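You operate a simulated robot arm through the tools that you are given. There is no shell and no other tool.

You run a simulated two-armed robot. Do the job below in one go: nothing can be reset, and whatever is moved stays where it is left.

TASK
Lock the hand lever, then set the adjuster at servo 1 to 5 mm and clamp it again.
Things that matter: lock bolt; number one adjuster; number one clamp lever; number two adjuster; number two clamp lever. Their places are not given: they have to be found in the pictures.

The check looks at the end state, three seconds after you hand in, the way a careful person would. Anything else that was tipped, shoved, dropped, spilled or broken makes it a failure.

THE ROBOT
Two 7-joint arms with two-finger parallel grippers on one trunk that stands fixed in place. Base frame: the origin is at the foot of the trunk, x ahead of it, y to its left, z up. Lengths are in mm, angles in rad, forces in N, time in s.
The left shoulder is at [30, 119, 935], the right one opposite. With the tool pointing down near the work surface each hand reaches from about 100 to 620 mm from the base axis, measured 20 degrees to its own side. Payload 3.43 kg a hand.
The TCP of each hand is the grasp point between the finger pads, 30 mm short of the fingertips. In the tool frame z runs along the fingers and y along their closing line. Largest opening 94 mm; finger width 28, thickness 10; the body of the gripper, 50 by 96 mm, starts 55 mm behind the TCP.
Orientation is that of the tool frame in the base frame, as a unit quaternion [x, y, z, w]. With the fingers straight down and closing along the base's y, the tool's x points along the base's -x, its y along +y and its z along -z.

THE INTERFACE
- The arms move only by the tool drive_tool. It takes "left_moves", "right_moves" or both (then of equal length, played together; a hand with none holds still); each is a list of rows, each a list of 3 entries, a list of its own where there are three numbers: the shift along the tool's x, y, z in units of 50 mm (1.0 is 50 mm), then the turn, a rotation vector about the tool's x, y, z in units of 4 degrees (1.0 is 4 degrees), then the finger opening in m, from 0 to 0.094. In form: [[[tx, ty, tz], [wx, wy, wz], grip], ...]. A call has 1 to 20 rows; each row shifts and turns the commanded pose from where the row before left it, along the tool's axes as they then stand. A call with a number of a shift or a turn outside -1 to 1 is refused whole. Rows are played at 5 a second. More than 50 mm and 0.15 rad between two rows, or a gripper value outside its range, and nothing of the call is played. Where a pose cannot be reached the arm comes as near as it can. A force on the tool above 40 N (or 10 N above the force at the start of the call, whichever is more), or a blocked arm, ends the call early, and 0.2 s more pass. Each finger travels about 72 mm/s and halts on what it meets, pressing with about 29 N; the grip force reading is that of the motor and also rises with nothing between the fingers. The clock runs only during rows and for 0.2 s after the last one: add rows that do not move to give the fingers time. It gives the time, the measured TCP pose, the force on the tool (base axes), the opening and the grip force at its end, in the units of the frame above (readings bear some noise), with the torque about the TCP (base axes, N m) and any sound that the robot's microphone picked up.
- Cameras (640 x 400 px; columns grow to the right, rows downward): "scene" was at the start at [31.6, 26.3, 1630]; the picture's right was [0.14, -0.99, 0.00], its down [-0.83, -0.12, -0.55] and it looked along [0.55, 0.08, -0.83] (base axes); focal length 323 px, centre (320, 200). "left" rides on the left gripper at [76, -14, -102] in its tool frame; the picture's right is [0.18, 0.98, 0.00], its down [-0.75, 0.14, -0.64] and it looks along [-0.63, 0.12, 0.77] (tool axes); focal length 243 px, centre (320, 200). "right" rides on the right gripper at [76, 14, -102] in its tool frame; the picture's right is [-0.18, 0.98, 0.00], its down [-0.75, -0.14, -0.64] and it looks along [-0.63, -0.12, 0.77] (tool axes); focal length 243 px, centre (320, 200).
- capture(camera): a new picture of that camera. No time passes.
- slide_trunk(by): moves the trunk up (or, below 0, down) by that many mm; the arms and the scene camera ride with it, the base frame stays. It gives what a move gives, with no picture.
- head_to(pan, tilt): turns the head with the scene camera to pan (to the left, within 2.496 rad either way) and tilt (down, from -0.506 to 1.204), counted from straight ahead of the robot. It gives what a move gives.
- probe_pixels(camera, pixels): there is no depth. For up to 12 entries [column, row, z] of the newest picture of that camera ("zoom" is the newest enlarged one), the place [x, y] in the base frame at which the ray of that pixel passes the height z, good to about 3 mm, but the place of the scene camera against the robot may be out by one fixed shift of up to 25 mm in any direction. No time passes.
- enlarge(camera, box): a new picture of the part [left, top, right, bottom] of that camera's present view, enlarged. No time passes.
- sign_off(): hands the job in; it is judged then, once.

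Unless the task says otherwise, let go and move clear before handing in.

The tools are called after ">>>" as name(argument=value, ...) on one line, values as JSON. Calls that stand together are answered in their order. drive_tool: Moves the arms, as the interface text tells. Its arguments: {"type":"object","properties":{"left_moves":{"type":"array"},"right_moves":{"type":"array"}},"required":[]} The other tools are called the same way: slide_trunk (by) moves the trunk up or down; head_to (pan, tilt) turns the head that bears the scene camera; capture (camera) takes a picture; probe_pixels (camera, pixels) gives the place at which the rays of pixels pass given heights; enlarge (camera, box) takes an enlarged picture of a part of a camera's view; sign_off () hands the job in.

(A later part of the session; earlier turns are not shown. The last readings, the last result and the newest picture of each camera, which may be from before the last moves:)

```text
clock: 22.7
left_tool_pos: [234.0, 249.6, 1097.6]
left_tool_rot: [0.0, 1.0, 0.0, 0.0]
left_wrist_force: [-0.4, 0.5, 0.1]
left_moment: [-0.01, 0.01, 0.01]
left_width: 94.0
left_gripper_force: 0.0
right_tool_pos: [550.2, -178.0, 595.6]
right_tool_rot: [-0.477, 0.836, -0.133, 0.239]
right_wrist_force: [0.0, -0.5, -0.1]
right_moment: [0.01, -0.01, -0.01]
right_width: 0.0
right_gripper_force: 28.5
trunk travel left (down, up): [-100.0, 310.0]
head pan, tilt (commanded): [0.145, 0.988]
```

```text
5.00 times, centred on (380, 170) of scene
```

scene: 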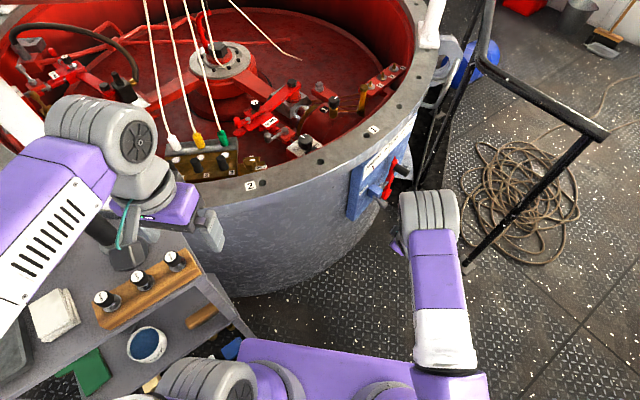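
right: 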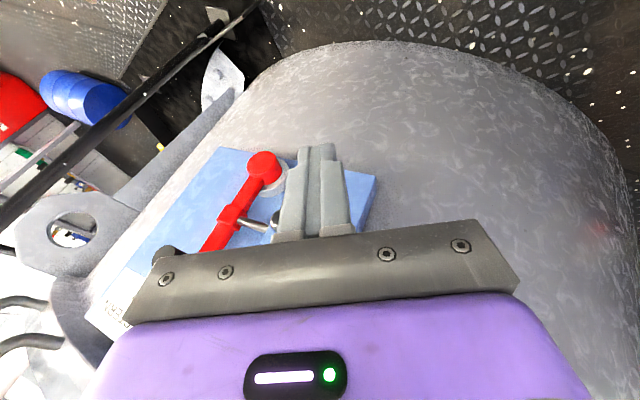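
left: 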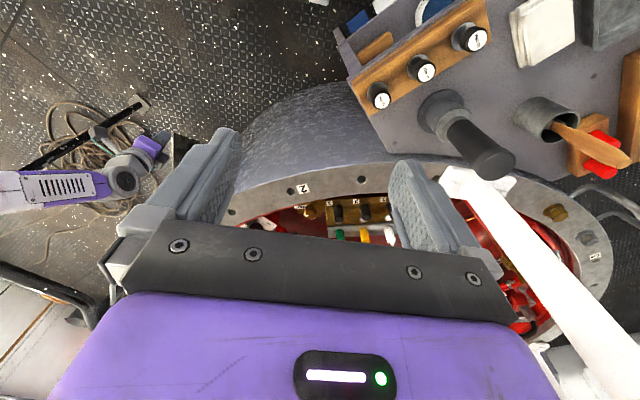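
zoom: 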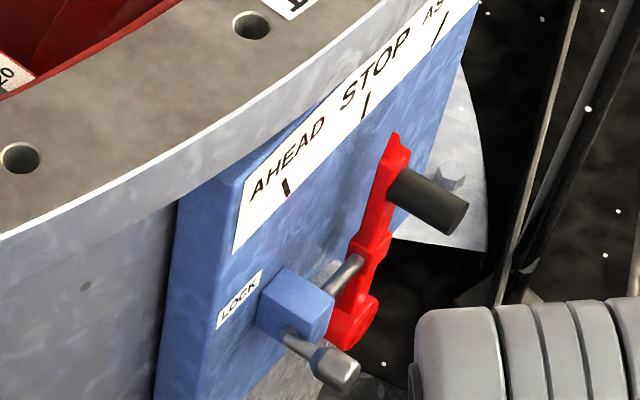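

The bolt rod now spans from the block into the lever's lug, and the crank sits against the block at scene zoom (300,345). I will open the fingers and raise the hand for an unobstructed check.

>>> drive_tool(right_moves=[[[0.5, 0, -0.8], [0, 0, 0], 0.094], [[0.3, 0, -0.9], [0, 0, 0], 0.094], [[0, 0, -0.9], [0, 0, 0], 0.094], [[0, 0, 0], [0, 0, 0], 0.094]])

>>> capture(camera="right")

>>> enlarge(camera="right", box=[230, 110, 370, 230])

```text
clock: 23.7
left_tool_pos: [234.4, 249.8, 1098.0]
left_tool_rot: [0.0, 1.0, 0.001, 0.0]
left_wrist_force: [-1.4, -0.3, -0.6]
left_moment: [0.0, 0.02, 0.0]
left_width: 94.0
left_gripper_force: 0.0
right_tool_pos: [462.4, -212.6, 693.4]
right_tool_rot: [-0.475, 0.836, -0.134, 0.239]
right_wrist_force: [0.4, 0.6, 0.3]
right_moment: [-0.01, -0.02, 0.02]
right_width: 93.9
right_gripper_force: 0.2
trunk travel left (down, up): [-100.0, 310.0]
head pan, tilt (commanded): [0.145, 0.988]
```

```text
taken
```

right: 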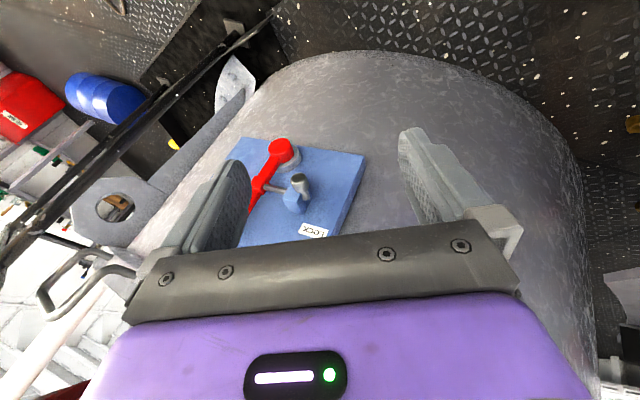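

```text
3.33 times, centred on (300, 170) of right
```

zoom: 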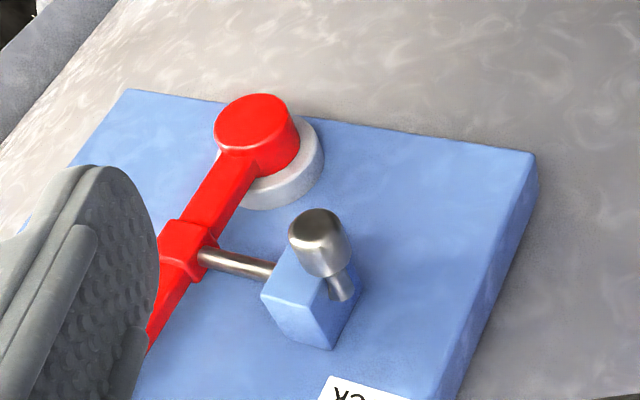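

The lever is locked: the bolt nose is in the red lug and the crank is hard against the block. For servo 1 I will raise the trunk 150 mm and then view the adjuster with the left hand camera.

>>> slide_trunk(by=150)

>>> capture(camera="scene")

>>> capture(camera="left")

```text
clock: 25.5
left_tool_pos: [233.5, 249.9, 1247.9]
left_tool_rot: [0.0, 1.0, 0.001, 0.0]
left_wrist_force: [0.6, -0.3, 0.5]
left_moment: [0.0, 0.0, -0.02]
left_width: 94.2
left_gripper_force: 0.1
right_tool_pos: [464.0, -211.6, 844.3]
right_tool_rot: [-0.475, 0.836, -0.134, 0.238]
right_wrist_force: [-0.9, -0.9, -0.6]
right_moment: [0.02, 0.01, 0.02]
right_width: 94.0
right_gripper_force: 0.1
trunk travel left (down, up): [-250.0, 160.0]
head pan, tilt (commanded): [0.145, 0.988]
```

```text
taken
```

scene: 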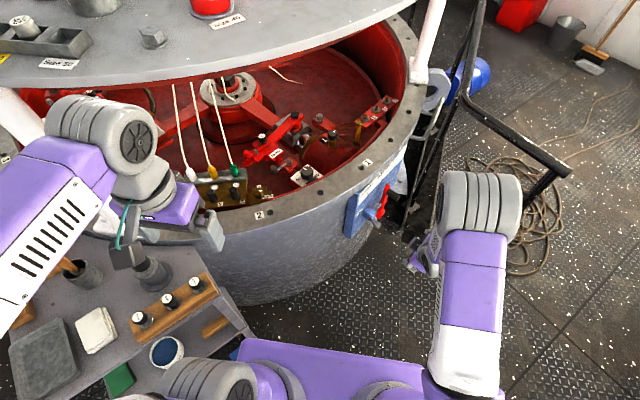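

```text
taken
```

left: 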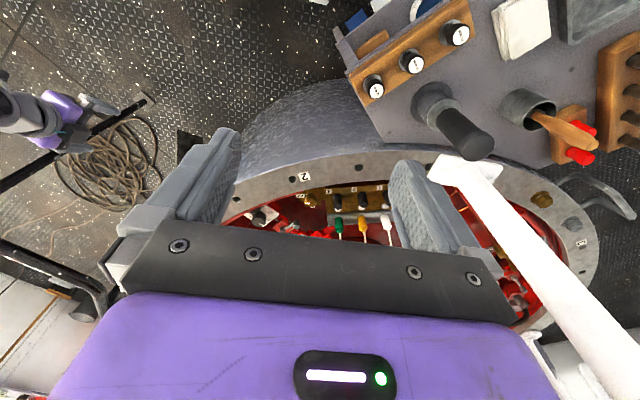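

The lid shelf sits at z≈1350, well above the work, and a tall black handle stands on the bench near (253,438) up to z≈1088, which I must avoid. I will bring the left hand forward and down over the rim to view servo 1.

>>> drive_tool(left_moves=[[[-0.62, -0.257, 0.651], [0, 0, 0], 0.094], [[-0.62, -0.257, 0.651], [0, 0, 0], 0.094], [[-0.62, -0.257, 0.651], [0, 0, 0], 0.094], [[-0.62, -0.257, 0.651], [0, 0, 0], 0.094], [[-0.62, -0.257, 0.651], [0, 0, 0], 0.094], [[-0.62, -0.257, 0.651], [0, 0, 0], 0.094], [[-0.62, -0.257, 0.651], [0, 0, 0], 0.094], [[0, 0, 0], [0, 0, 0], 0.094]])

>>> capture(camera="left")

>>> capture(camera="scene")

```text
clock: 27.3
left_tool_pos: [451.3, 160.0, 1017.9]
left_tool_rot: [0.0, 1.0, 0.0, 0.001]
left_wrist_force: [0.4, 0.2, -0.1]
left_moment: [0.0, 0.03, -0.01]
left_width: 93.9
left_gripper_force: 0.0
right_tool_pos: [463.8, -211.8, 843.6]
right_tool_rot: [-0.476, 0.836, -0.134, 0.238]
right_wrist_force: [-0.5, -0.1, -0.7]
right_moment: [0.02, 0.0, 0.0]
right_width: 94.2
right_gripper_force: 0.1
trunk travel left (down, up): [-250.0, 160.0]
head pan, tilt (commanded): [0.145, 0.988]
```

```text
taken
```

left: 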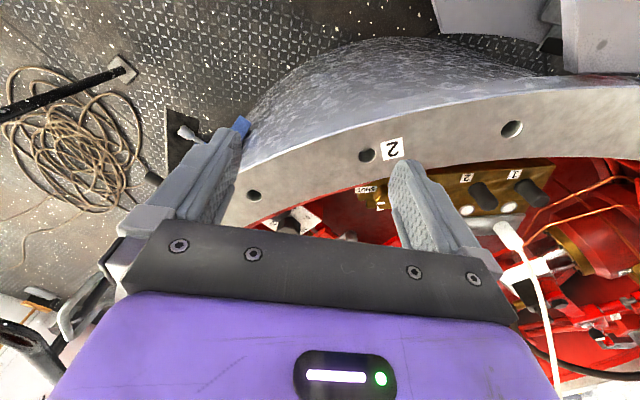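

```text
taken
```

scene: 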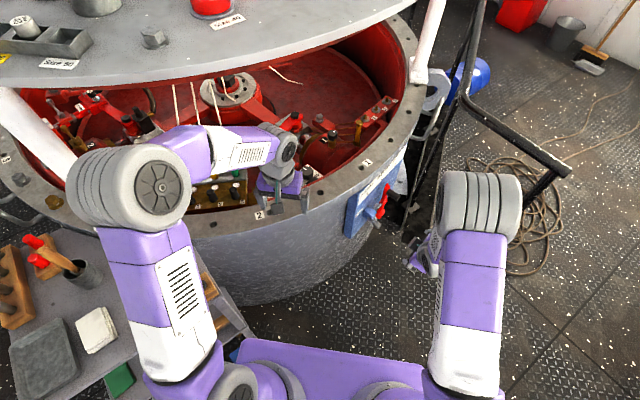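

The adjuster knob shows at (293,220), partly hidden by the gripper body. I will pitch the tool forward 20° so servo 1 moves up in the image.

>>> drive_tool(left_moves=[[[0, 0, 0], [0, -1, 0], 0.094], [[0, 0, 0], [0, -1, 0], 0.094], [[0, 0, 0], [0, -1, 0], 0.094], [[0, 0, 0], [0, -1, 0], 0.094], [[0, 0, 0], [0, -1, 0], 0.094], [[0, 0, 0], [0, -1, 0], 0.094], [[0, 0, 0], [0, 0, 0], 0.094]])

>>> capture(camera="left")

>>> enlarge(camera="left", box=[240, 80, 400, 200])

>>> enlarge(camera="left", box=[250, 110, 330, 170])

```text
clock: 28.9
left_tool_pos: [451.0, 161.9, 1019.5]
left_tool_rot: [0.0, 0.978, 0.0, 0.208]
left_wrist_force: [-0.1, -0.5, 0.3]
left_moment: [0.01, 0.02, 0.01]
left_width: 94.2
left_gripper_force: 0.1
right_tool_pos: [462.8, -212.9, 843.2]
right_tool_rot: [-0.476, 0.836, -0.133, 0.238]
right_wrist_force: [0.3, 0.5, -0.1]
right_moment: [-0.03, 0.02, 0.0]
right_width: 93.9
right_gripper_force: 0.0
trunk travel left (down, up): [-250.0, 160.0]
head pan, tilt (commanded): [0.145, 0.988]
```

```text
taken
```

left: 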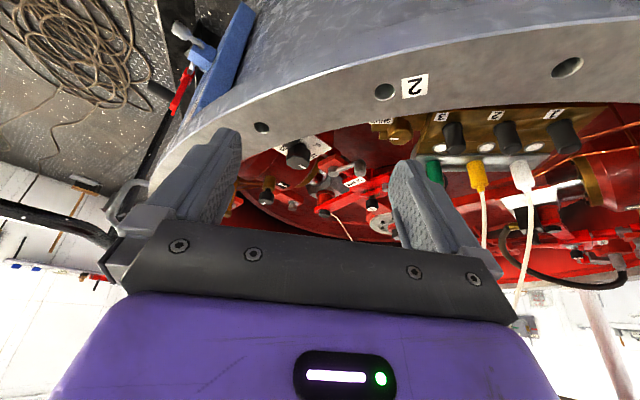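

```text
3.33 times, centred on (320, 140) of left
```

zoom: 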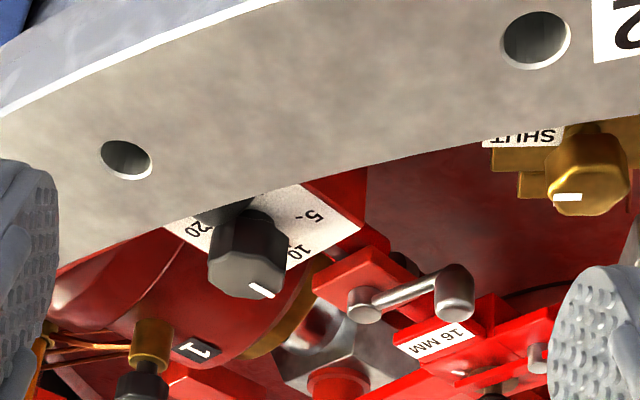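

```text
6.67 times, centred on (290, 140) of left
```

zoom: 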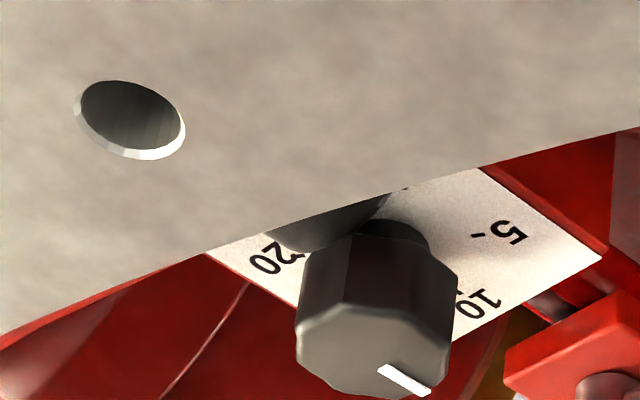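

I can see the knob top at (298,162), the "5" tick, the clamp lever pivot at (333,171) and its ball end at (360,167). I will raise the hand 120 mm for a second viewpoint to get heights.

>>> drive_tool(left_moves=[[[-0.325, 0, -0.73], [0, 0, 0], 0.094], [[-0.325, 0, -0.73], [0, 0, 0], 0.094], [[-0.325, 0, -0.73], [0, 0, 0], 0.094], [[0, 0, 0], [0, 0, 0], 0.094]])

>>> capture(camera="left")

>>> enlarge(camera="left", box=[250, 120, 410, 240])

>>> enlarge(camera="left", box=[265, 165, 345, 225])

```text
clock: 29.9
left_tool_pos: [450.5, 159.2, 1139.4]
left_tool_rot: [0.0, 0.978, 0.001, 0.208]
left_wrist_force: [0.5, 0.7, -0.5]
left_moment: [-0.01, -0.01, 0.01]
left_width: 94.1
left_gripper_force: 0.1
right_tool_pos: [464.0, -213.5, 843.1]
right_tool_rot: [-0.475, 0.836, -0.134, 0.239]
right_wrist_force: [-0.2, 0.1, 0.2]
right_moment: [-0.03, 0.01, 0.01]
right_width: 93.9
right_gripper_force: 0.0
trunk travel left (down, up): [-250.0, 160.0]
head pan, tilt (commanded): [0.145, 0.988]
```

```text
taken
```

left: 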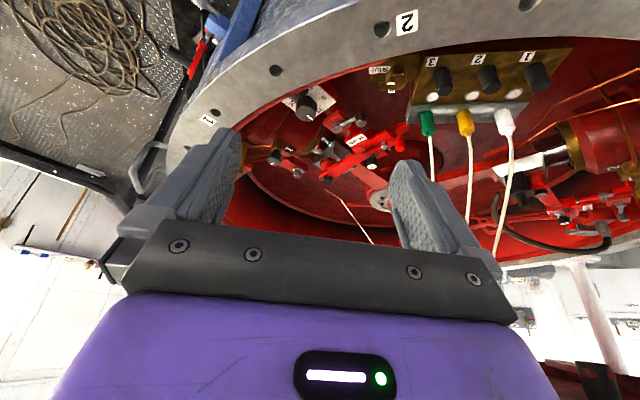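

```text
3.33 times, centred on (330, 180) of left
```

zoom: 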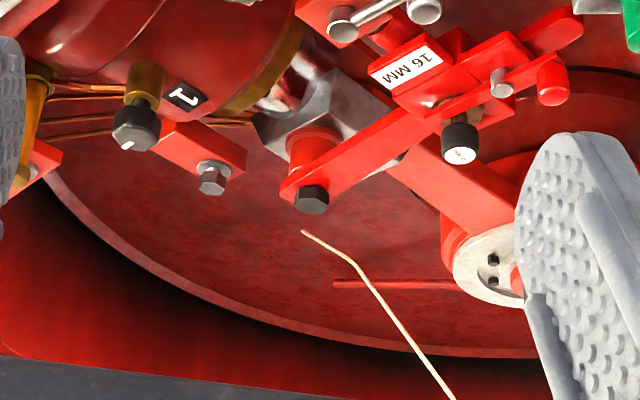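

```text
6.67 times, centred on (305, 195) of left
```

zoom: 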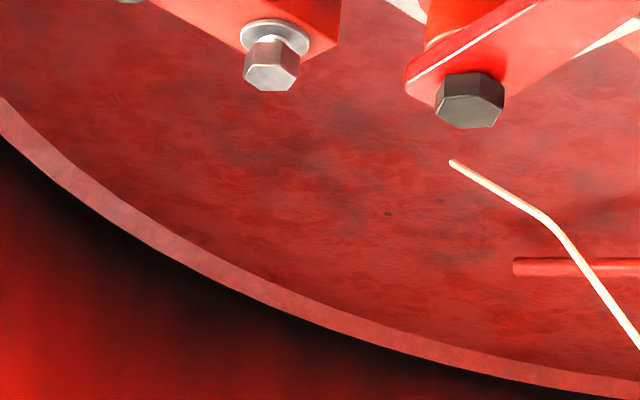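

Servo 1 moved up in the image: knob near (307,108), clamp lever near (350,122). I will enlarge there.

>>> enlarge(camera="left", box=[270, 75, 390, 165])

>>> enlarge(camera="left", box=[275, 78, 335, 123])

>>> enlarge(camera="left", box=[520, 140, 640, 260])

```text
4.44 times, centred on (330, 120) of left
```

zoom: 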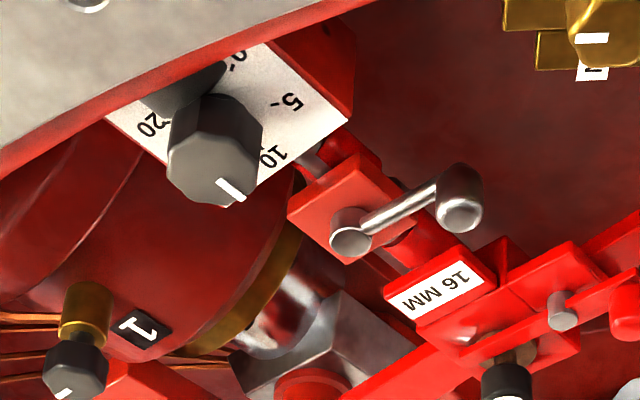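

```text
8.89 times, centred on (305, 100) of left
```

zoom: 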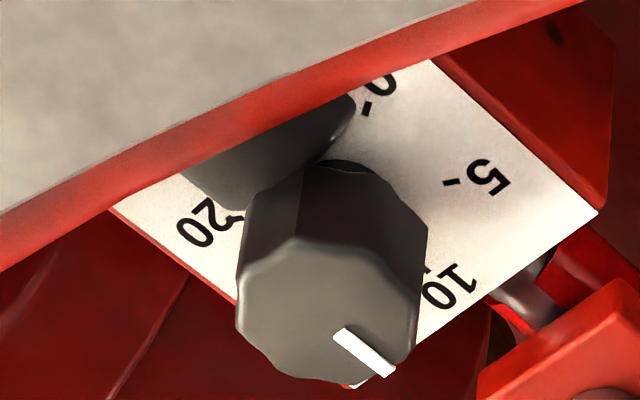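

```text
3.33 times, centred on (580, 200) of left
```

zoom: 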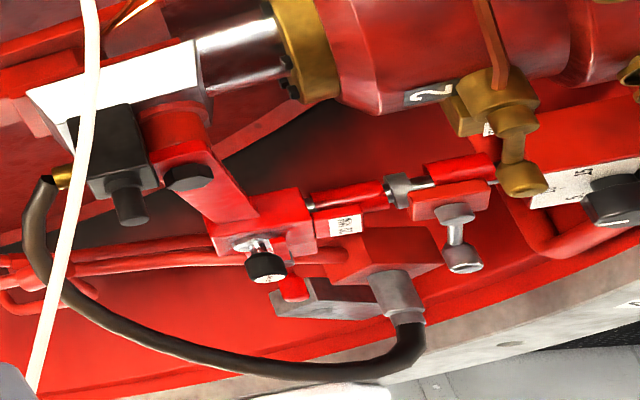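

Triangulation gives the knob top at about (698,152,835), the plate at z≈803, the clamp pivot at (773,230,792) and the clamp ball at (714,272,818). The rim top is at z≈855. I will probe scale ticks, pointer and rim edge at these heights.

>>> probe_pixels(camera="left", pixels=[[305.8, 112.6, 835], [307.25, 115.2, 835], [312.9, 119.1, 835], [319.85, 98, 803], [310.3, 89.65, 803], [316.8, 107.65, 803], [295.8, 102, 803], [305, 89.9, 855], [269, 107.3, 855], [334.2, 77.5, 855], [336.75, 129, 792], [362, 122.7, 818]])

>>> probe_pixels(camera="left", pixels=[[325.3, 76.8, 803], [336.5, 101.6, 803], [309, 120.8, 803], [282.2, 101.2, 803], [382, 30, 855], [215, 113, 855], [276, 70, 855], [405, 22, 855]])

```text
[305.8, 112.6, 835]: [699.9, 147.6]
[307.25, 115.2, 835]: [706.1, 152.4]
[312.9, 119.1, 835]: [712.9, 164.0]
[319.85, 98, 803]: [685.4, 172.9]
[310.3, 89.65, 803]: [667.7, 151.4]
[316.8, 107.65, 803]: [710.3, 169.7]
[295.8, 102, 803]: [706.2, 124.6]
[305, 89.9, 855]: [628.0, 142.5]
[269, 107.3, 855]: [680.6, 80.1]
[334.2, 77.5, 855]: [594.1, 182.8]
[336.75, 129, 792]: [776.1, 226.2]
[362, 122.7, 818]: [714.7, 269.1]
```

```text
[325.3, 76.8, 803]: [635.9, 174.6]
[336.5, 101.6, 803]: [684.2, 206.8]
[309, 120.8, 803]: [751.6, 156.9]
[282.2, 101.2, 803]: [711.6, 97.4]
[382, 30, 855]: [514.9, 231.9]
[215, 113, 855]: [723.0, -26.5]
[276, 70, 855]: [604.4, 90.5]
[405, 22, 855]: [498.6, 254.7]
```

The scale fits a circle centred at (695,148): 0 at about 174°, 5 at 114°, 10 at 54°, 20 at -65°, so 12° per mm. The pointer is at about 55–60°, reading about 10 mm, so it needs roughly +60° counter-clockwise. The hand must lean hard to reach, so I will roll it 180° to put the wrist camera on top, clear of the rim.

>>> drive_tool(left_moves=[[[0, 0, 0], [0, 0, 1], 0.094], [[0, 0, 0], [0, 0, 1], 0.094], [[0, 0, 0], [0, 0, 1], 0.094], [[0, 0, 0], [0, 0, 1], 0.094], [[0, 0, 0], [0, 0, 1], 0.094], [[0, 0, 0], [0, 0, 1], 0.094], [[0, 0, 0], [0, 0, 1], 0.094], [[0, 0, 0], [0, 0, 1], 0.094], [[0, 0, 0], [0, 0, 1], 0.094], [[0, 0, 0], [0, 0, 1], 0.094], [[0, 0, 0], [0, 0, 1], 0.094], [[0, 0, 0], [0, 0, 1], 0.094], [[0, 0, 0], [0, 0, 1], 0.094], [[0, 0, 0], [0, 0, 1], 0.094], [[0, 0, 0], [0, 0, 1], 0.094], [[0, 0, 0], [0, 0, 1], 0.094], [[0, 0, 0], [0, 0, 1], 0.094], [[0, 0, 0], [0, 0, 1], 0.094], [[0, 0, 0], [0, 0, 1], 0.094], [[0, 0, 0], [0, 0, 1], 0.094]])

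>>> capture(camera="scene")

```text
clock: 34.1
left_tool_pos: [450.2, 160.0, 1140.4]
left_tool_rot: [0.629, 0.749, 0.135, 0.159]
left_wrist_force: [-0.1, 0.6, 0.4]
left_moment: [-0.02, -0.05, -0.01]
left_width: 93.7
left_gripper_force: 0.1
right_tool_pos: [464.1, -212.6, 843.4]
right_tool_rot: [-0.476, 0.836, -0.134, 0.239]
right_wrist_force: [-0.3, 0.8, 0.0]
right_moment: [0.03, -0.02, -0.01]
right_width: 93.8
right_gripper_force: 0.1
trunk travel left (down, up): [-250.0, 160.0]
head pan, tilt (commanded): [0.145, 0.988]
```

```text
taken
```

scene: 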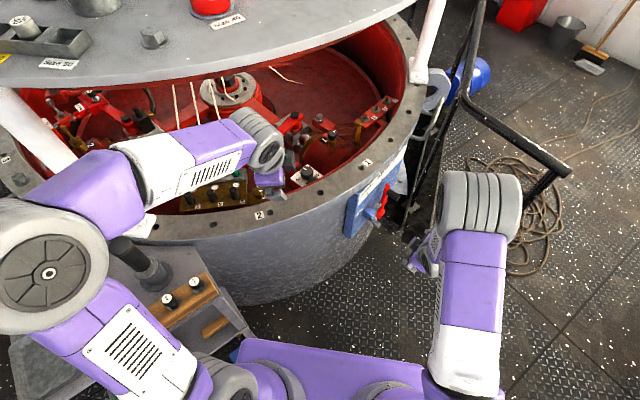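

The roll is going smoothly at 80°, with the elbow swinging out left and up in free space in front of the lid. I will continue the roll while watching the arm.

>>> drive_tool(left_moves=[[[0, 0, 0], [0, 0, 1], 0.094], [[0, 0, 0], [0, 0, 1], 0.094], [[0, 0, 0], [0, 0, 1], 0.094], [[0, 0, 0], [0, 0, 1], 0.094], [[0, 0, 0], [0, 0, 1], 0.094], [[0, 0, 0], [0, 0, 1], 0.094], [[0, 0, 0], [0, 0, 1], 0.094], [[0, 0, 0], [0, 0, 1], 0.094], [[0, 0, 0], [0, 0, 1], 0.094], [[0, 0, 0], [0, 0, 1], 0.094]])

>>> capture(camera="scene")

>>> capture(camera="left")

```text
clock: 36.3
left_tool_pos: [450.4, 160.1, 1138.7]
left_tool_rot: [0.848, 0.488, 0.181, 0.104]
left_wrist_force: [0.4, 0.3, 0.2]
left_moment: [0.01, -0.04, -0.02]
left_width: 94.2
left_gripper_force: 0.1
right_tool_pos: [463.4, -211.7, 842.8]
right_tool_rot: [-0.476, 0.836, -0.133, 0.238]
right_wrist_force: [0.1, 0.8, -0.2]
right_moment: [0.01, 0.03, 0.0]
right_width: 94.1
right_gripper_force: 0.1
trunk travel left (down, up): [-250.0, 160.0]
head pan, tilt (commanded): [0.145, 0.988]
```

```text
taken
```

scene: 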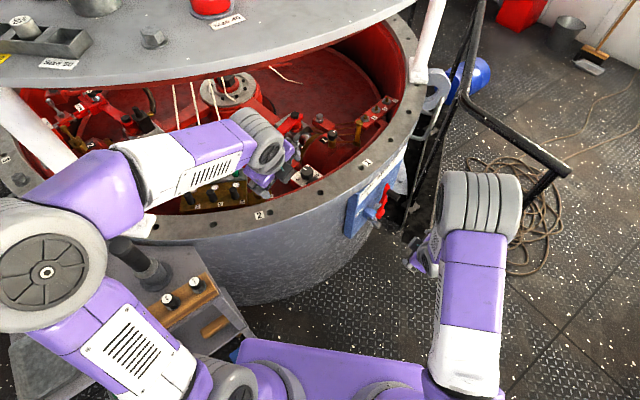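

```text
taken
```

left: 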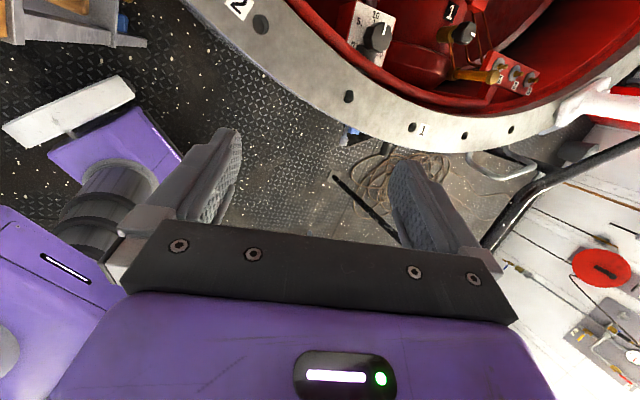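

The roll is at 120° and only the wrist is turning now. Fifteen more steps will complete 180°.

>>> drive_tool(left_moves=[[[0, 0, 0], [0, 0, 1], 0.094], [[0, 0, 0], [0, 0, 1], 0.094], [[0, 0, 0], [0, 0, 1], 0.094], [[0, 0, 0], [0, 0, 1], 0.094], [[0, 0, 0], [0, 0, 1], 0.094], [[0, 0, 0], [0, 0, 1], 0.094], [[0, 0, 0], [0, 0, 1], 0.094], [[0, 0, 0], [0, 0, 1], 0.094], [[0, 0, 0], [0, 0, 1], 0.094], [[0, 0, 0], [0, 0, 1], 0.094], [[0, 0, 0], [0, 0, 1], 0.094], [[0, 0, 0], [0, 0, 1], 0.094], [[0, 0, 0], [0, 0, 1], 0.094], [[0, 0, 0], [0, 0, 1], 0.094], [[0, 0, 0], [0, 0, 1], 0.094]])

>>> capture(camera="scene")

>>> capture(camera="left")

```text
clock: 39.5
left_tool_pos: [450.2, 158.7, 1141.2]
left_tool_rot: [0.978, -0.001, 0.208, 0.0]
left_wrist_force: [0.6, 0.6, -1.1]
left_moment: [-0.01, 0.0, 0.01]
left_width: 94.1
left_gripper_force: 0.0
right_tool_pos: [464.5, -211.2, 844.2]
right_tool_rot: [-0.475, 0.836, -0.134, 0.239]
right_wrist_force: [0.6, 0.9, -0.7]
right_moment: [-0.01, 0.01, -0.02]
right_width: 94.1
right_gripper_force: 0.1
trunk travel left (down, up): [-250.0, 160.0]
head pan, tilt (commanded): [0.145, 0.988]
```

```text
taken
```

scene: 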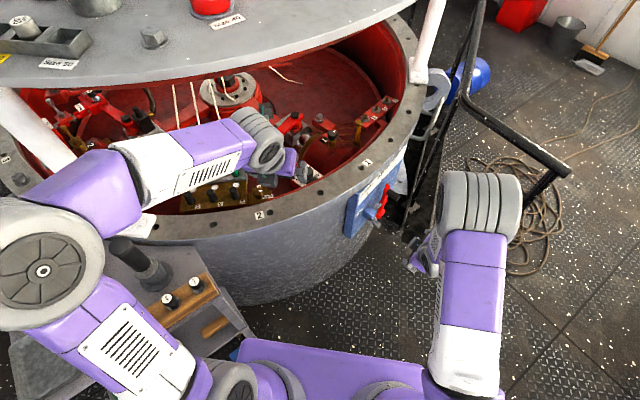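

```text
taken
```

left: 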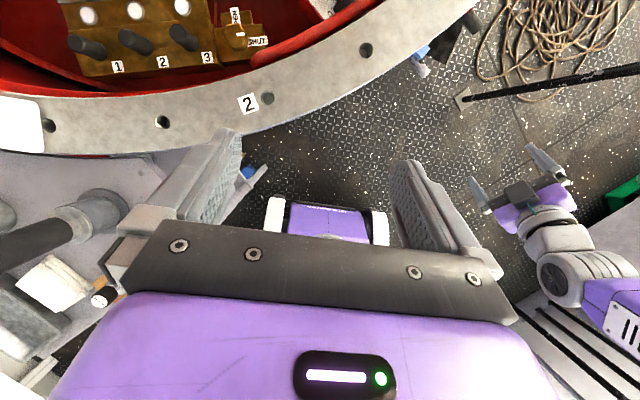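

The roll worked: the camera side now faces up. I will lean the tool 20° more, to about 44°, which makes the left camera look nearly straight down.

>>> drive_tool(left_moves=[[[0, 0, 0], [0, 1, 0], 0.094], [[0, 0, 0], [0, 1, 0], 0.094], [[0, 0, 0], [0, 1, 0], 0.094], [[0, 0, 0], [0, 1, 0], 0.094], [[0, 0, 0], [0, 1, 0], 0.094], [[0, 0, 0], [0, 0, 0], 0.094]])

>>> drive_tool(left_moves=[[[0.06, 0, 0.8], [0, 0, 0], 0.094], [[0.06, 0, 0.8], [0, 0, 0], 0.094], [[0.06, 0, 0.8], [0, 0, 0], 0.094], [[0.06, 0, 0.8], [0, 0, 0], 0.094], [[0.06, 0, 0.8], [0, 0, 0], 0.094], [[0, 0, 0], [0, 0, 0], 0.094]])

>>> capture(camera="left")

>>> capture(camera="scene")

```text
clock: 40.9
left_tool_pos: [450.6, 160.1, 1139.0]
left_tool_rot: [0.927, -0.001, 0.375, 0.0]
left_wrist_force: [-0.2, 0.4, 0.4]
left_moment: [-0.03, -0.01, -0.01]
left_width: 94.0
left_gripper_force: 0.1
right_tool_pos: [463.9, -212.7, 843.6]
right_tool_rot: [-0.476, 0.836, -0.133, 0.239]
right_wrist_force: [0.3, 0.0, -0.2]
right_moment: [-0.01, 0.03, 0.0]
right_width: 94.1
right_gripper_force: 0.1
trunk travel left (down, up): [-250.0, 160.0]
head pan, tilt (commanded): [0.145, 0.988]
```

```text
clock: 42.3
left_tool_pos: [597.7, 161.0, 1009.7]
left_tool_rot: [0.927, 0.001, 0.375, -0.001]
left_wrist_force: [-0.5, -0.1, -0.3]
left_moment: [0.01, 0.03, 0.0]
left_width: 93.9
left_gripper_force: 0.1
right_tool_pos: [464.2, -212.9, 844.5]
right_tool_rot: [-0.476, 0.836, -0.133, 0.239]
right_wrist_force: [-0.6, 0.1, -0.1]
right_moment: [0.03, -0.01, 0.01]
right_width: 94.0
right_gripper_force: 0.1
trunk travel left (down, up): [-250.0, 160.0]
head pan, tilt (commanded): [0.145, 0.988]
```

```text
taken
```

left: 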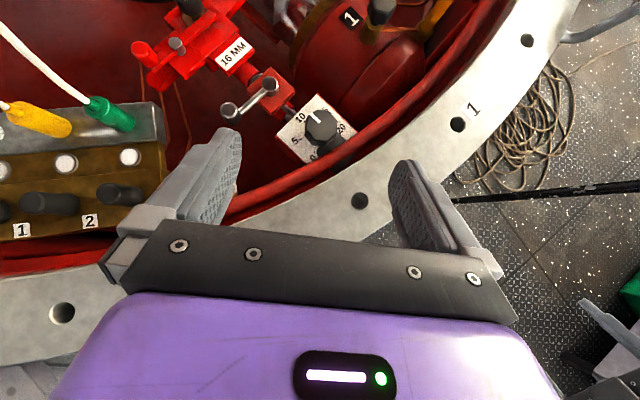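

```text
taken
```

scene: 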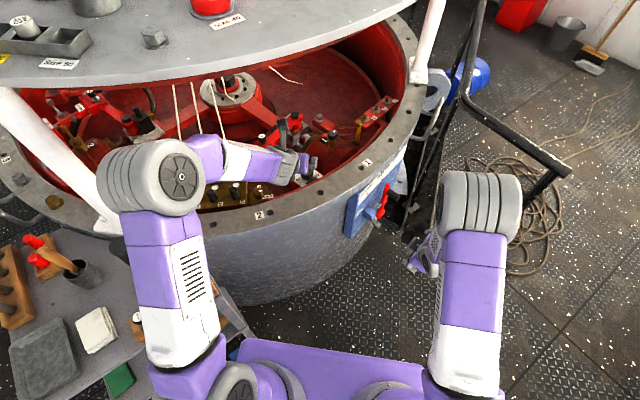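

This is an excellent top view, with the knob at (320,125) and the clamp lever from (270,85) to (230,110). I will enlarge it to read the pointer and the lever.

>>> enlarge(camera="left", box=[200, 40, 380, 170])

>>> enlarge(camera="left", box=[280, 90, 360, 160])

```text
3.08 times, centred on (290, 105) of left
```

zoom: 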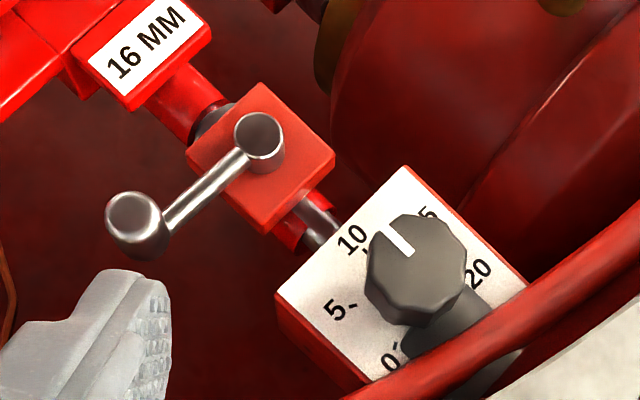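

```text
5.71 times, centred on (320, 125) of left
```

zoom: 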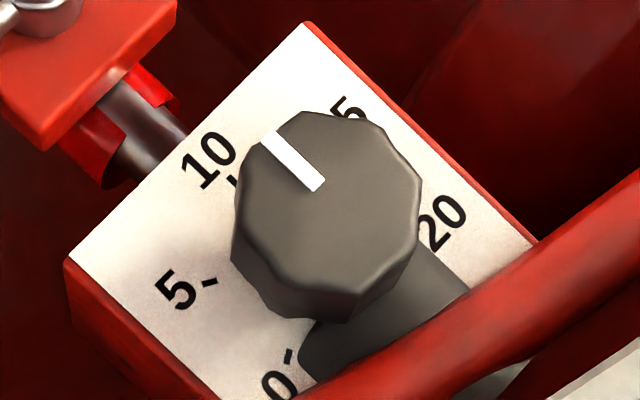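

The pointer at zoom (290,160) reads exactly 10 mm in this near-vertical view. I will probe the clamp pivot, ball and knob positions from here.

>>> probe_pixels(camera="left", pixels=[[269.9, 84.9, 792], [229.9, 109.9, 818], [229.9, 109.9, 805], [320.9, 121.5, 838], [320.9, 121.5, 830], [300.7, 139.5, 803], [304.6, 121.9, 803], [314.8, 152, 803], [319.4, 122.4, 838], [310.9, 114, 838], [337, 135, 803]])

```text
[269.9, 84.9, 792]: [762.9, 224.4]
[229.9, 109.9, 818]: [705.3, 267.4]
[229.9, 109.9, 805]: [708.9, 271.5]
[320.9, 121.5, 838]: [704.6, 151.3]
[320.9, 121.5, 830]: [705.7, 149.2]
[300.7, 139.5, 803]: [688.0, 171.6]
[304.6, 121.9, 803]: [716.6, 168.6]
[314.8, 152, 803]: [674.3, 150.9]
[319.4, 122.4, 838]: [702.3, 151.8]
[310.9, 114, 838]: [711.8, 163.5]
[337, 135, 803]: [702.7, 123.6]
```

The refined geometry is clamp pivot about (763,224,804), clamp ball about (706,268,825) and knob axis about (700,149). I will close the left fingers and move to a point above and left of the clamp ball.

>>> drive_tool(left_moves=[[[-0.07, -0.548, 0.544], [0, 0, 0], 0.0], [[-0.07, -0.548, 0.544], [0, 0, 0], 0.0], [[-0.07, -0.548, 0.544], [0, 0, 0], 0.0], [[-0.07, -0.548, 0.544], [0, 0, 0], 0.0], [[-0.07, -0.548, 0.544], [0, 0, 0], 0.0], [[0, 0, 0], [0, 0, 0], 0.0]])

>>> capture(camera="left")

>>> capture(camera="scene")

```text
clock: 43.7
left_tool_pos: [680.2, 296.8, 895.5]
left_tool_rot: [0.928, 0.0, 0.374, 0.0]
left_wrist_force: [-0.2, 0.0, -0.7]
left_moment: [-0.06, 0.02, 0.01]
left_width: 0.0
left_gripper_force: 28.9
right_tool_pos: [463.4, -213.1, 842.6]
right_tool_rot: [-0.475, 0.836, -0.133, 0.239]
right_wrist_force: [-0.2, 1.2, -0.4]
right_moment: [0.03, 0.02, 0.02]
right_width: 94.0
right_gripper_force: 0.1
trunk travel left (down, up): [-250.0, 160.0]
head pan, tilt (commanded): [0.145, 0.988]
```

```text
taken
```

left: 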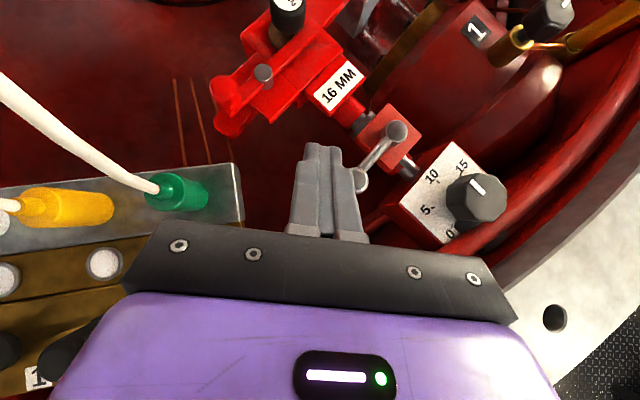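

```text
taken
```

scene: 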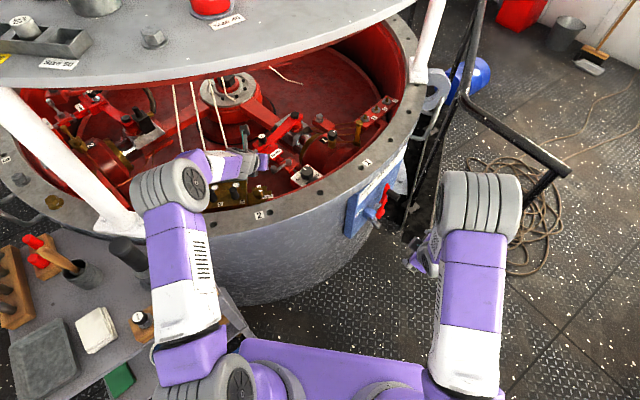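

The hand reaches (680,297,896), and the ball shows at (360,180) just right of the fingers. Before lowering I will check that the brass block under the hand is low enough and far enough away.

>>> probe_pixels(camera="left", pixels=[[240, 165, 810], [240, 222, 810], [180, 190, 826], [361, 180, 825], [397, 132, 804], [478, 197, 836], [370, 225, 800]])

>>> enlarge(camera="left", box=[280, 100, 440, 240])

>>> enlarge(camera="scene", box=[130, 90, 330, 220])

```text
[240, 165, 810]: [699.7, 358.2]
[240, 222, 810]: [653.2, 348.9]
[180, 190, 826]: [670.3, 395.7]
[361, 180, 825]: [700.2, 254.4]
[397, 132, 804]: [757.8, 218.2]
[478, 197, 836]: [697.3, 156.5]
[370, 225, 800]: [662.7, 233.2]
```

```text
2.86 times, centred on (360, 170) of left
```

zoom: 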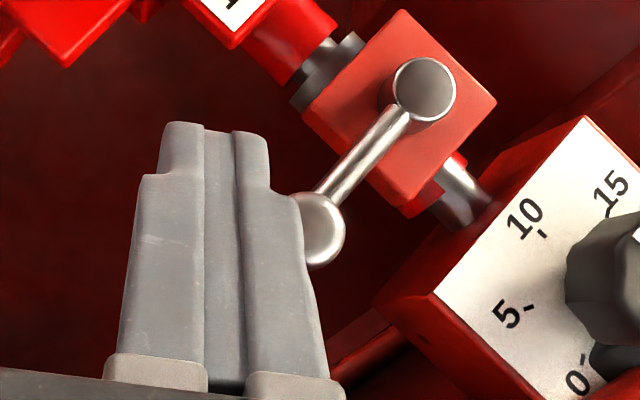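

```text
3.08 times, centred on (230, 155) of scene
```

zoom: 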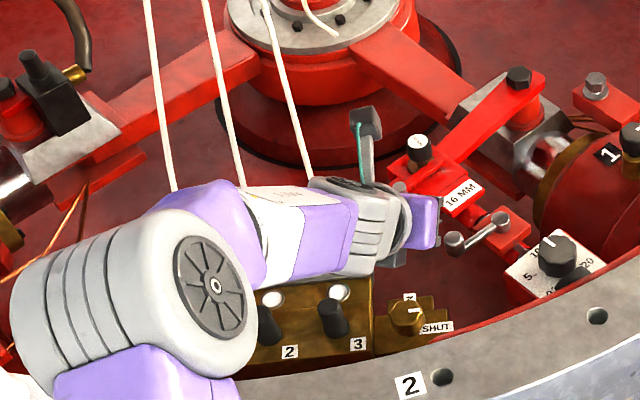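

The brass block edge at y≈350 sits well below the hand body, and the combined views put the ball at about (699,262,835) and the pivot at (754,221,811). I will lower the closed fingers beside the ball.

>>> drive_tool(left_moves=[[[-0.23, 0, 0.33], [0, 0, 0], 0.0], [[-0.23, 0, 0.33], [0, 0, 0], 0.0], [[-0.24, 0, 0.33], [0, 0, 0], 0.0], [[0, 0, 0], [0, 0, 0], 0.0]])

>>> capture(camera="left")

>>> enlarge(camera="left", box=[280, 100, 480, 240])

```text
clock: 44.7
left_tool_pos: [692.5, 295.1, 836.0]
left_tool_rot: [0.927, 0.0, 0.375, -0.001]
left_wrist_force: [-1.0, 0.4, 0.2]
left_moment: [-0.02, 0.03, 0.01]
left_width: 0.0
left_gripper_force: 28.9
right_tool_pos: [463.1, -212.3, 844.0]
right_tool_rot: [-0.476, 0.836, -0.133, 0.239]
right_wrist_force: [-0.4, 0.3, -0.5]
right_moment: [0.02, 0.01, -0.02]
right_width: 94.0
right_gripper_force: 0.0
trunk travel left (down, up): [-250.0, 160.0]
head pan, tilt (commanded): [0.145, 0.988]
```

```text
taken
```

left: 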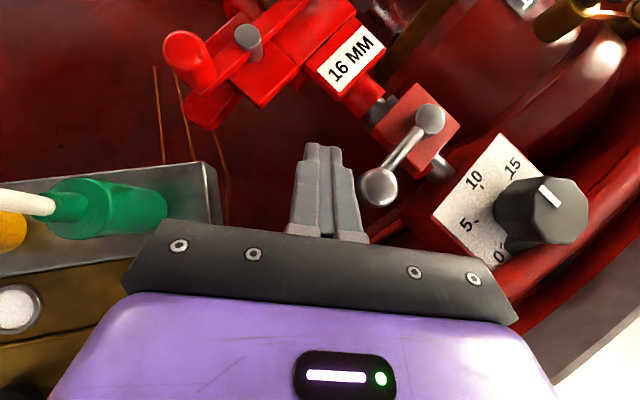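

```text
2.86 times, centred on (380, 170) of left
```

zoom: 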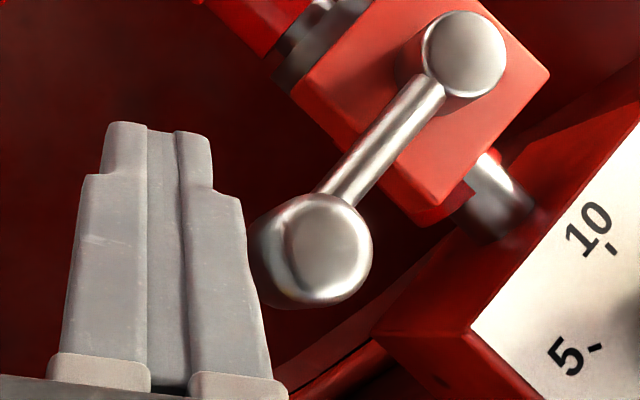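

The ball at (381,186) is about 13 mm to the right of the fingers. I will push it gently in -y (counter-clockwise) and watch the force and whether it turns.

>>> drive_tool(left_moves=[[[0, 0.15, 0], [0, 0, 0], 0.0], [[0, 0.15, 0], [0, 0, 0], 0.0], [[0, 0.1, 0], [0, 0, 0], 0.0], [[0, 0.1, 0], [0, 0, 0], 0.0], [[0, 0, 0], [0, 0, 0], 0.0]])

>>> capture(camera="left")

```text
clock: 45.9
left_tool_pos: [690.9, 285.9, 837.0]
left_tool_rot: [0.926, 0.008, 0.377, -0.011]
left_wrist_force: [1.7, 37.5, 8.9]
left_moment: [-0.23, -0.05, 0.21]
left_width: 0.0
left_gripper_force: 29.3
right_tool_pos: [462.9, -210.4, 844.9]
right_tool_rot: [-0.477, 0.835, -0.135, 0.238]
right_wrist_force: [0.4, 0.7, -0.8]
right_moment: [-0.03, 0.01, 0.0]
right_width: 93.8
right_gripper_force: 0.1
trunk travel left (down, up): [-250.0, 160.0]
head pan, tilt (commanded): [0.145, 0.988]
```

```text
taken
```

left: 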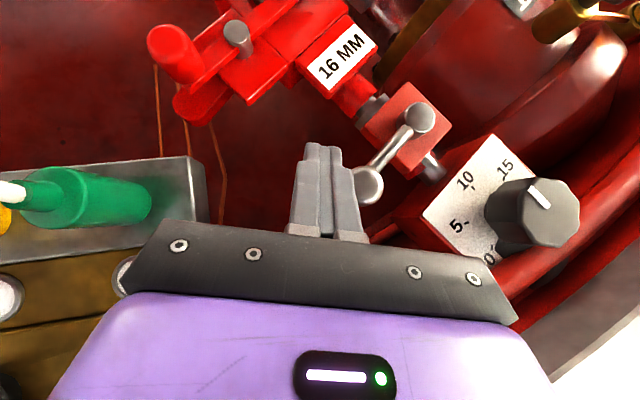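

The hand was held at 37 N and the lever did not move counter-clockwise, so that is likely its clamped stop. I will back off, go over the ball to its near-right side and try clockwise.

>>> drive_tool(left_moves=[[[0, -0.35, 0], [0, 0, 0], 0.0], [[0, -0.35, 0], [0, 0, 0], 0.0], [[0.417, 0, -0.43], [0, 0, 0], 0.0], [[0.417, 0, -0.43], [0, 0, 0], 0.0], [[-0.158, 0.67, -0.153], [0, 0, 0], 0.0], [[-0.158, 0.67, -0.153], [0, 0, 0], 0.0], [[0, 0, 0], [0, 0, 0], 0.0]])

>>> capture(camera="left")

```text
clock: 47.5
left_tool_pos: [669.5, 241.6, 897.6]
left_tool_rot: [0.927, -0.001, 0.375, 0.0]
left_wrist_force: [0.2, -0.3, -0.4]
left_moment: [0.04, -0.02, 0.02]
left_width: 0.0
left_gripper_force: 29.5
right_tool_pos: [464.2, -212.2, 842.7]
right_tool_rot: [-0.475, 0.836, -0.133, 0.238]
right_wrist_force: [-0.1, 0.0, 0.7]
right_moment: [0.0, 0.02, 0.01]
right_width: 94.0
right_gripper_force: 0.1
trunk travel left (down, up): [-250.0, 160.0]
head pan, tilt (commanded): [0.145, 0.988]
```

```text
taken
```

left: 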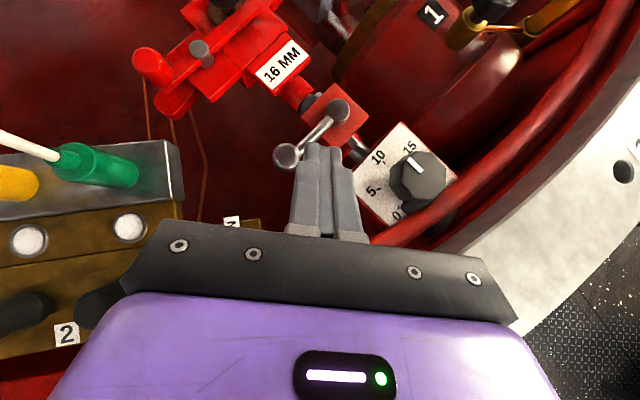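

The fingers are on the near-right side of the ball at (287,155). I will lower with a small extra -y clearance, then push up and left (clockwise).

>>> drive_tool(left_moves=[[[0, 0.14, 0], [0, 0, 0], 0.0], [[-0.417, 0, 0.43], [0, 0, 0], 0.0], [[-0.417, 0, 0.43], [0, 0, 0], 0.0], [[0, 0, 0], [0, 0, 0], 0.0]])

>>> capture(camera="left")

```text
clock: 48.5
left_tool_pos: [668.8, 231.4, 834.5]
left_tool_rot: [0.927, 0.0, 0.375, 0.0]
left_wrist_force: [0.6, -0.2, 0.5]
left_moment: [0.0, -0.01, 0.0]
left_width: 0.1
left_gripper_force: 28.9
right_tool_pos: [463.0, -212.8, 843.4]
right_tool_rot: [-0.475, 0.836, -0.134, 0.24]
right_wrist_force: [1.1, -0.3, 0.5]
right_moment: [0.02, -0.02, 0.03]
right_width: 93.7
right_gripper_force: 0.0
trunk travel left (down, up): [-250.0, 160.0]
head pan, tilt (commanded): [0.145, 0.988]
```

```text
taken
```

left: 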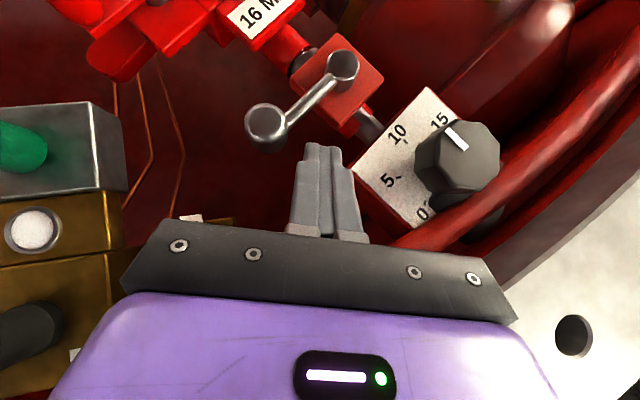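

The fingers are beside the ball at (265,122), about 10 mm short of contact. I will move 7 mm forward, then push along the clockwise arc.

>>> drive_tool(left_moves=[[[0.1, 0, 0.097], [0, 0, 0], 0.0], [[0.06, -0.134, 0.058], [0, 0, 0], 0.0], [[0.06, -0.134, 0.058], [0, 0, 0], 0.0], [[0.06, -0.134, 0.058], [0, 0, 0], 0.0], [[0.06, -0.134, 0.058], [0, 0, 0], 0.0], [[0, 0, 0], [0, 0, 0], 0.0]])

>>> capture(camera="left")

```text
clock: 49.9
left_tool_pos: [693.1, 259.3, 836.0]
left_tool_rot: [0.928, 0.0, 0.374, 0.0]
left_wrist_force: [0.4, -2.6, 2.4]
left_moment: [-0.05, -0.08, -0.09]
left_width: 0.3
left_gripper_force: 29.2
right_tool_pos: [463.8, -212.6, 843.1]
right_tool_rot: [-0.475, 0.836, -0.133, 0.239]
right_wrist_force: [0.2, -0.3, 0.3]
right_moment: [0.02, 0.02, 0.01]
right_width: 93.9
right_gripper_force: 0.0
trunk travel left (down, up): [-250.0, 160.0]
head pan, tilt (commanded): [0.145, 0.988]
```

```text
taken
```

left: 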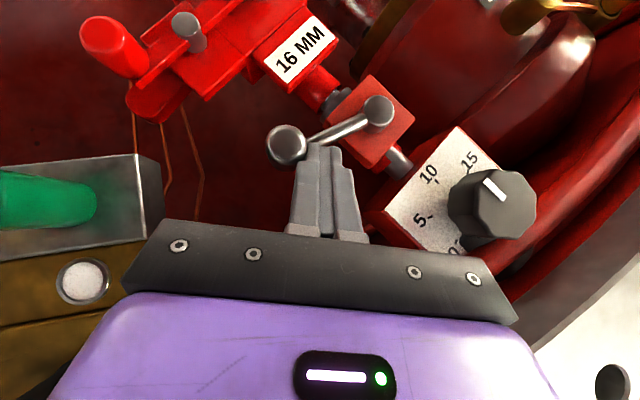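

The lever turns freely clockwise with about 3 N: the ball is now at (287,143), about 26° round. I will follow the arc further, more forward now.

>>> drive_tool(left_moves=[[[0.1, -0.08, 0.097], [0, 0, 0], 0.0], [[0.11, -0.07, 0.106], [0, 0, 0], 0.0], [[0.12, -0.05, 0.111], [0, 0, 0], 0.0], [[0.12, -0.04, 0.111], [0, 0, 0], 0.0], [[0, 0, 0], [0, 0, 0], 0.0]])

>>> capture(camera="left")

```text
clock: 51.1
left_tool_pos: [722.5, 271.9, 835.7]
left_tool_rot: [0.927, 0.0, 0.374, 0.0]
left_wrist_force: [-1.0, -1.3, 2.6]
left_moment: [0.04, -0.07, 0.0]
left_width: 0.0
left_gripper_force: 28.8
right_tool_pos: [463.2, -213.0, 843.7]
right_tool_rot: [-0.475, 0.836, -0.134, 0.24]
right_wrist_force: [-0.2, 0.3, 0.0]
right_moment: [0.0, 0.03, 0.0]
right_width: 93.9
right_gripper_force: 0.0
trunk travel left (down, up): [-250.0, 160.0]
head pan, tilt (commanded): [0.145, 0.988]
```

```text
taken
```

left: 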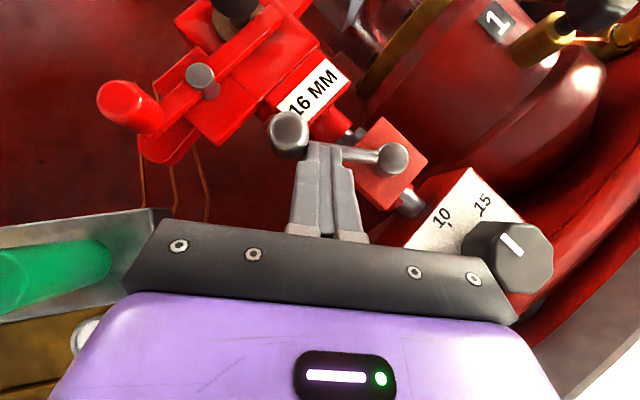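

The lever is about 59° round, with the ball at (287,133), and still moves freely at 3 N. I will push a bit more forward to find its open stop.

>>> drive_tool(left_moves=[[[0.1, 0, 0.097], [0, 0, 0], 0.0], [[0.1, 0, 0.097], [0, 0, 0], 0.0], [[0.1, 0.02, 0.097], [0, 0, 0], 0.0], [[0, 0, 0], [0, 0, 0], 0.0]])

>>> capture(camera="left")

```text
clock: 51.7
left_tool_pos: [730.8, 272.2, 837.0]
left_tool_rot: [0.929, -0.001, 0.37, 0.0]
left_wrist_force: [-31.0, -1.2, 19.2]
left_moment: [0.11, 0.18, -0.23]
left_width: 0.0
left_gripper_force: 29.0
right_tool_pos: [460.2, -211.7, 845.7]
right_tool_rot: [-0.475, 0.836, -0.134, 0.241]
right_wrist_force: [-0.4, 0.1, 0.3]
right_moment: [0.01, -0.02, -0.02]
right_width: 94.1
right_gripper_force: 0.0
trunk travel left (down, up): [-250.0, 160.0]
head pan, tilt (commanded): [0.145, 0.988]
stopped in row 3 (left hand): the force on the tool passed its limit at 47 N (the readings are from after the stop); the commanded pose is now the measured one
```

```text
taken
```

left: 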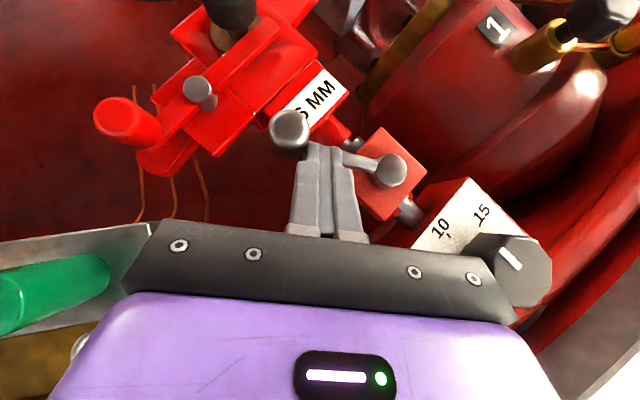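

The lever met its open stop at about 66° of travel, so clamp 1 is released. I will back away, rise, then move above the knob with a smaller lean of about 30°.

>>> drive_tool(left_moves=[[[-0.173, 0, -0.167], [0, 0, 0], 0.0], [[-0.173, 0, -0.167], [0, 0, 0], 0.0], [[0.5, 0, -0.52], [0, 0, 0], 0.0], [[0.5, 0, -0.52], [0, 0, 0], 0.0], [[0, 0, 0], [0, 0, 0], 0.0]])

>>> capture(camera="left")

```text
clock: 52.9
left_tool_pos: [712.4, 272.6, 905.6]
left_tool_rot: [0.929, 0.0, 0.37, 0.0]
left_wrist_force: [0.0, 0.2, 0.3]
left_moment: [-0.02, -0.02, -0.02]
left_width: 0.0
left_gripper_force: 29.0
right_tool_pos: [463.1, -212.4, 842.0]
right_tool_rot: [-0.476, 0.836, -0.134, 0.238]
right_wrist_force: [-0.5, -0.2, 0.4]
right_moment: [-0.02, -0.01, 0.01]
right_width: 93.9
right_gripper_force: 0.1
trunk travel left (down, up): [-250.0, 160.0]
head pan, tilt (commanded): [0.145, 0.988]
```

```text
taken
```

left: 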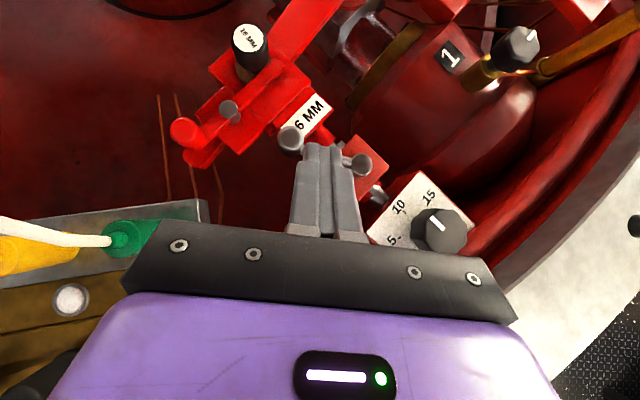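

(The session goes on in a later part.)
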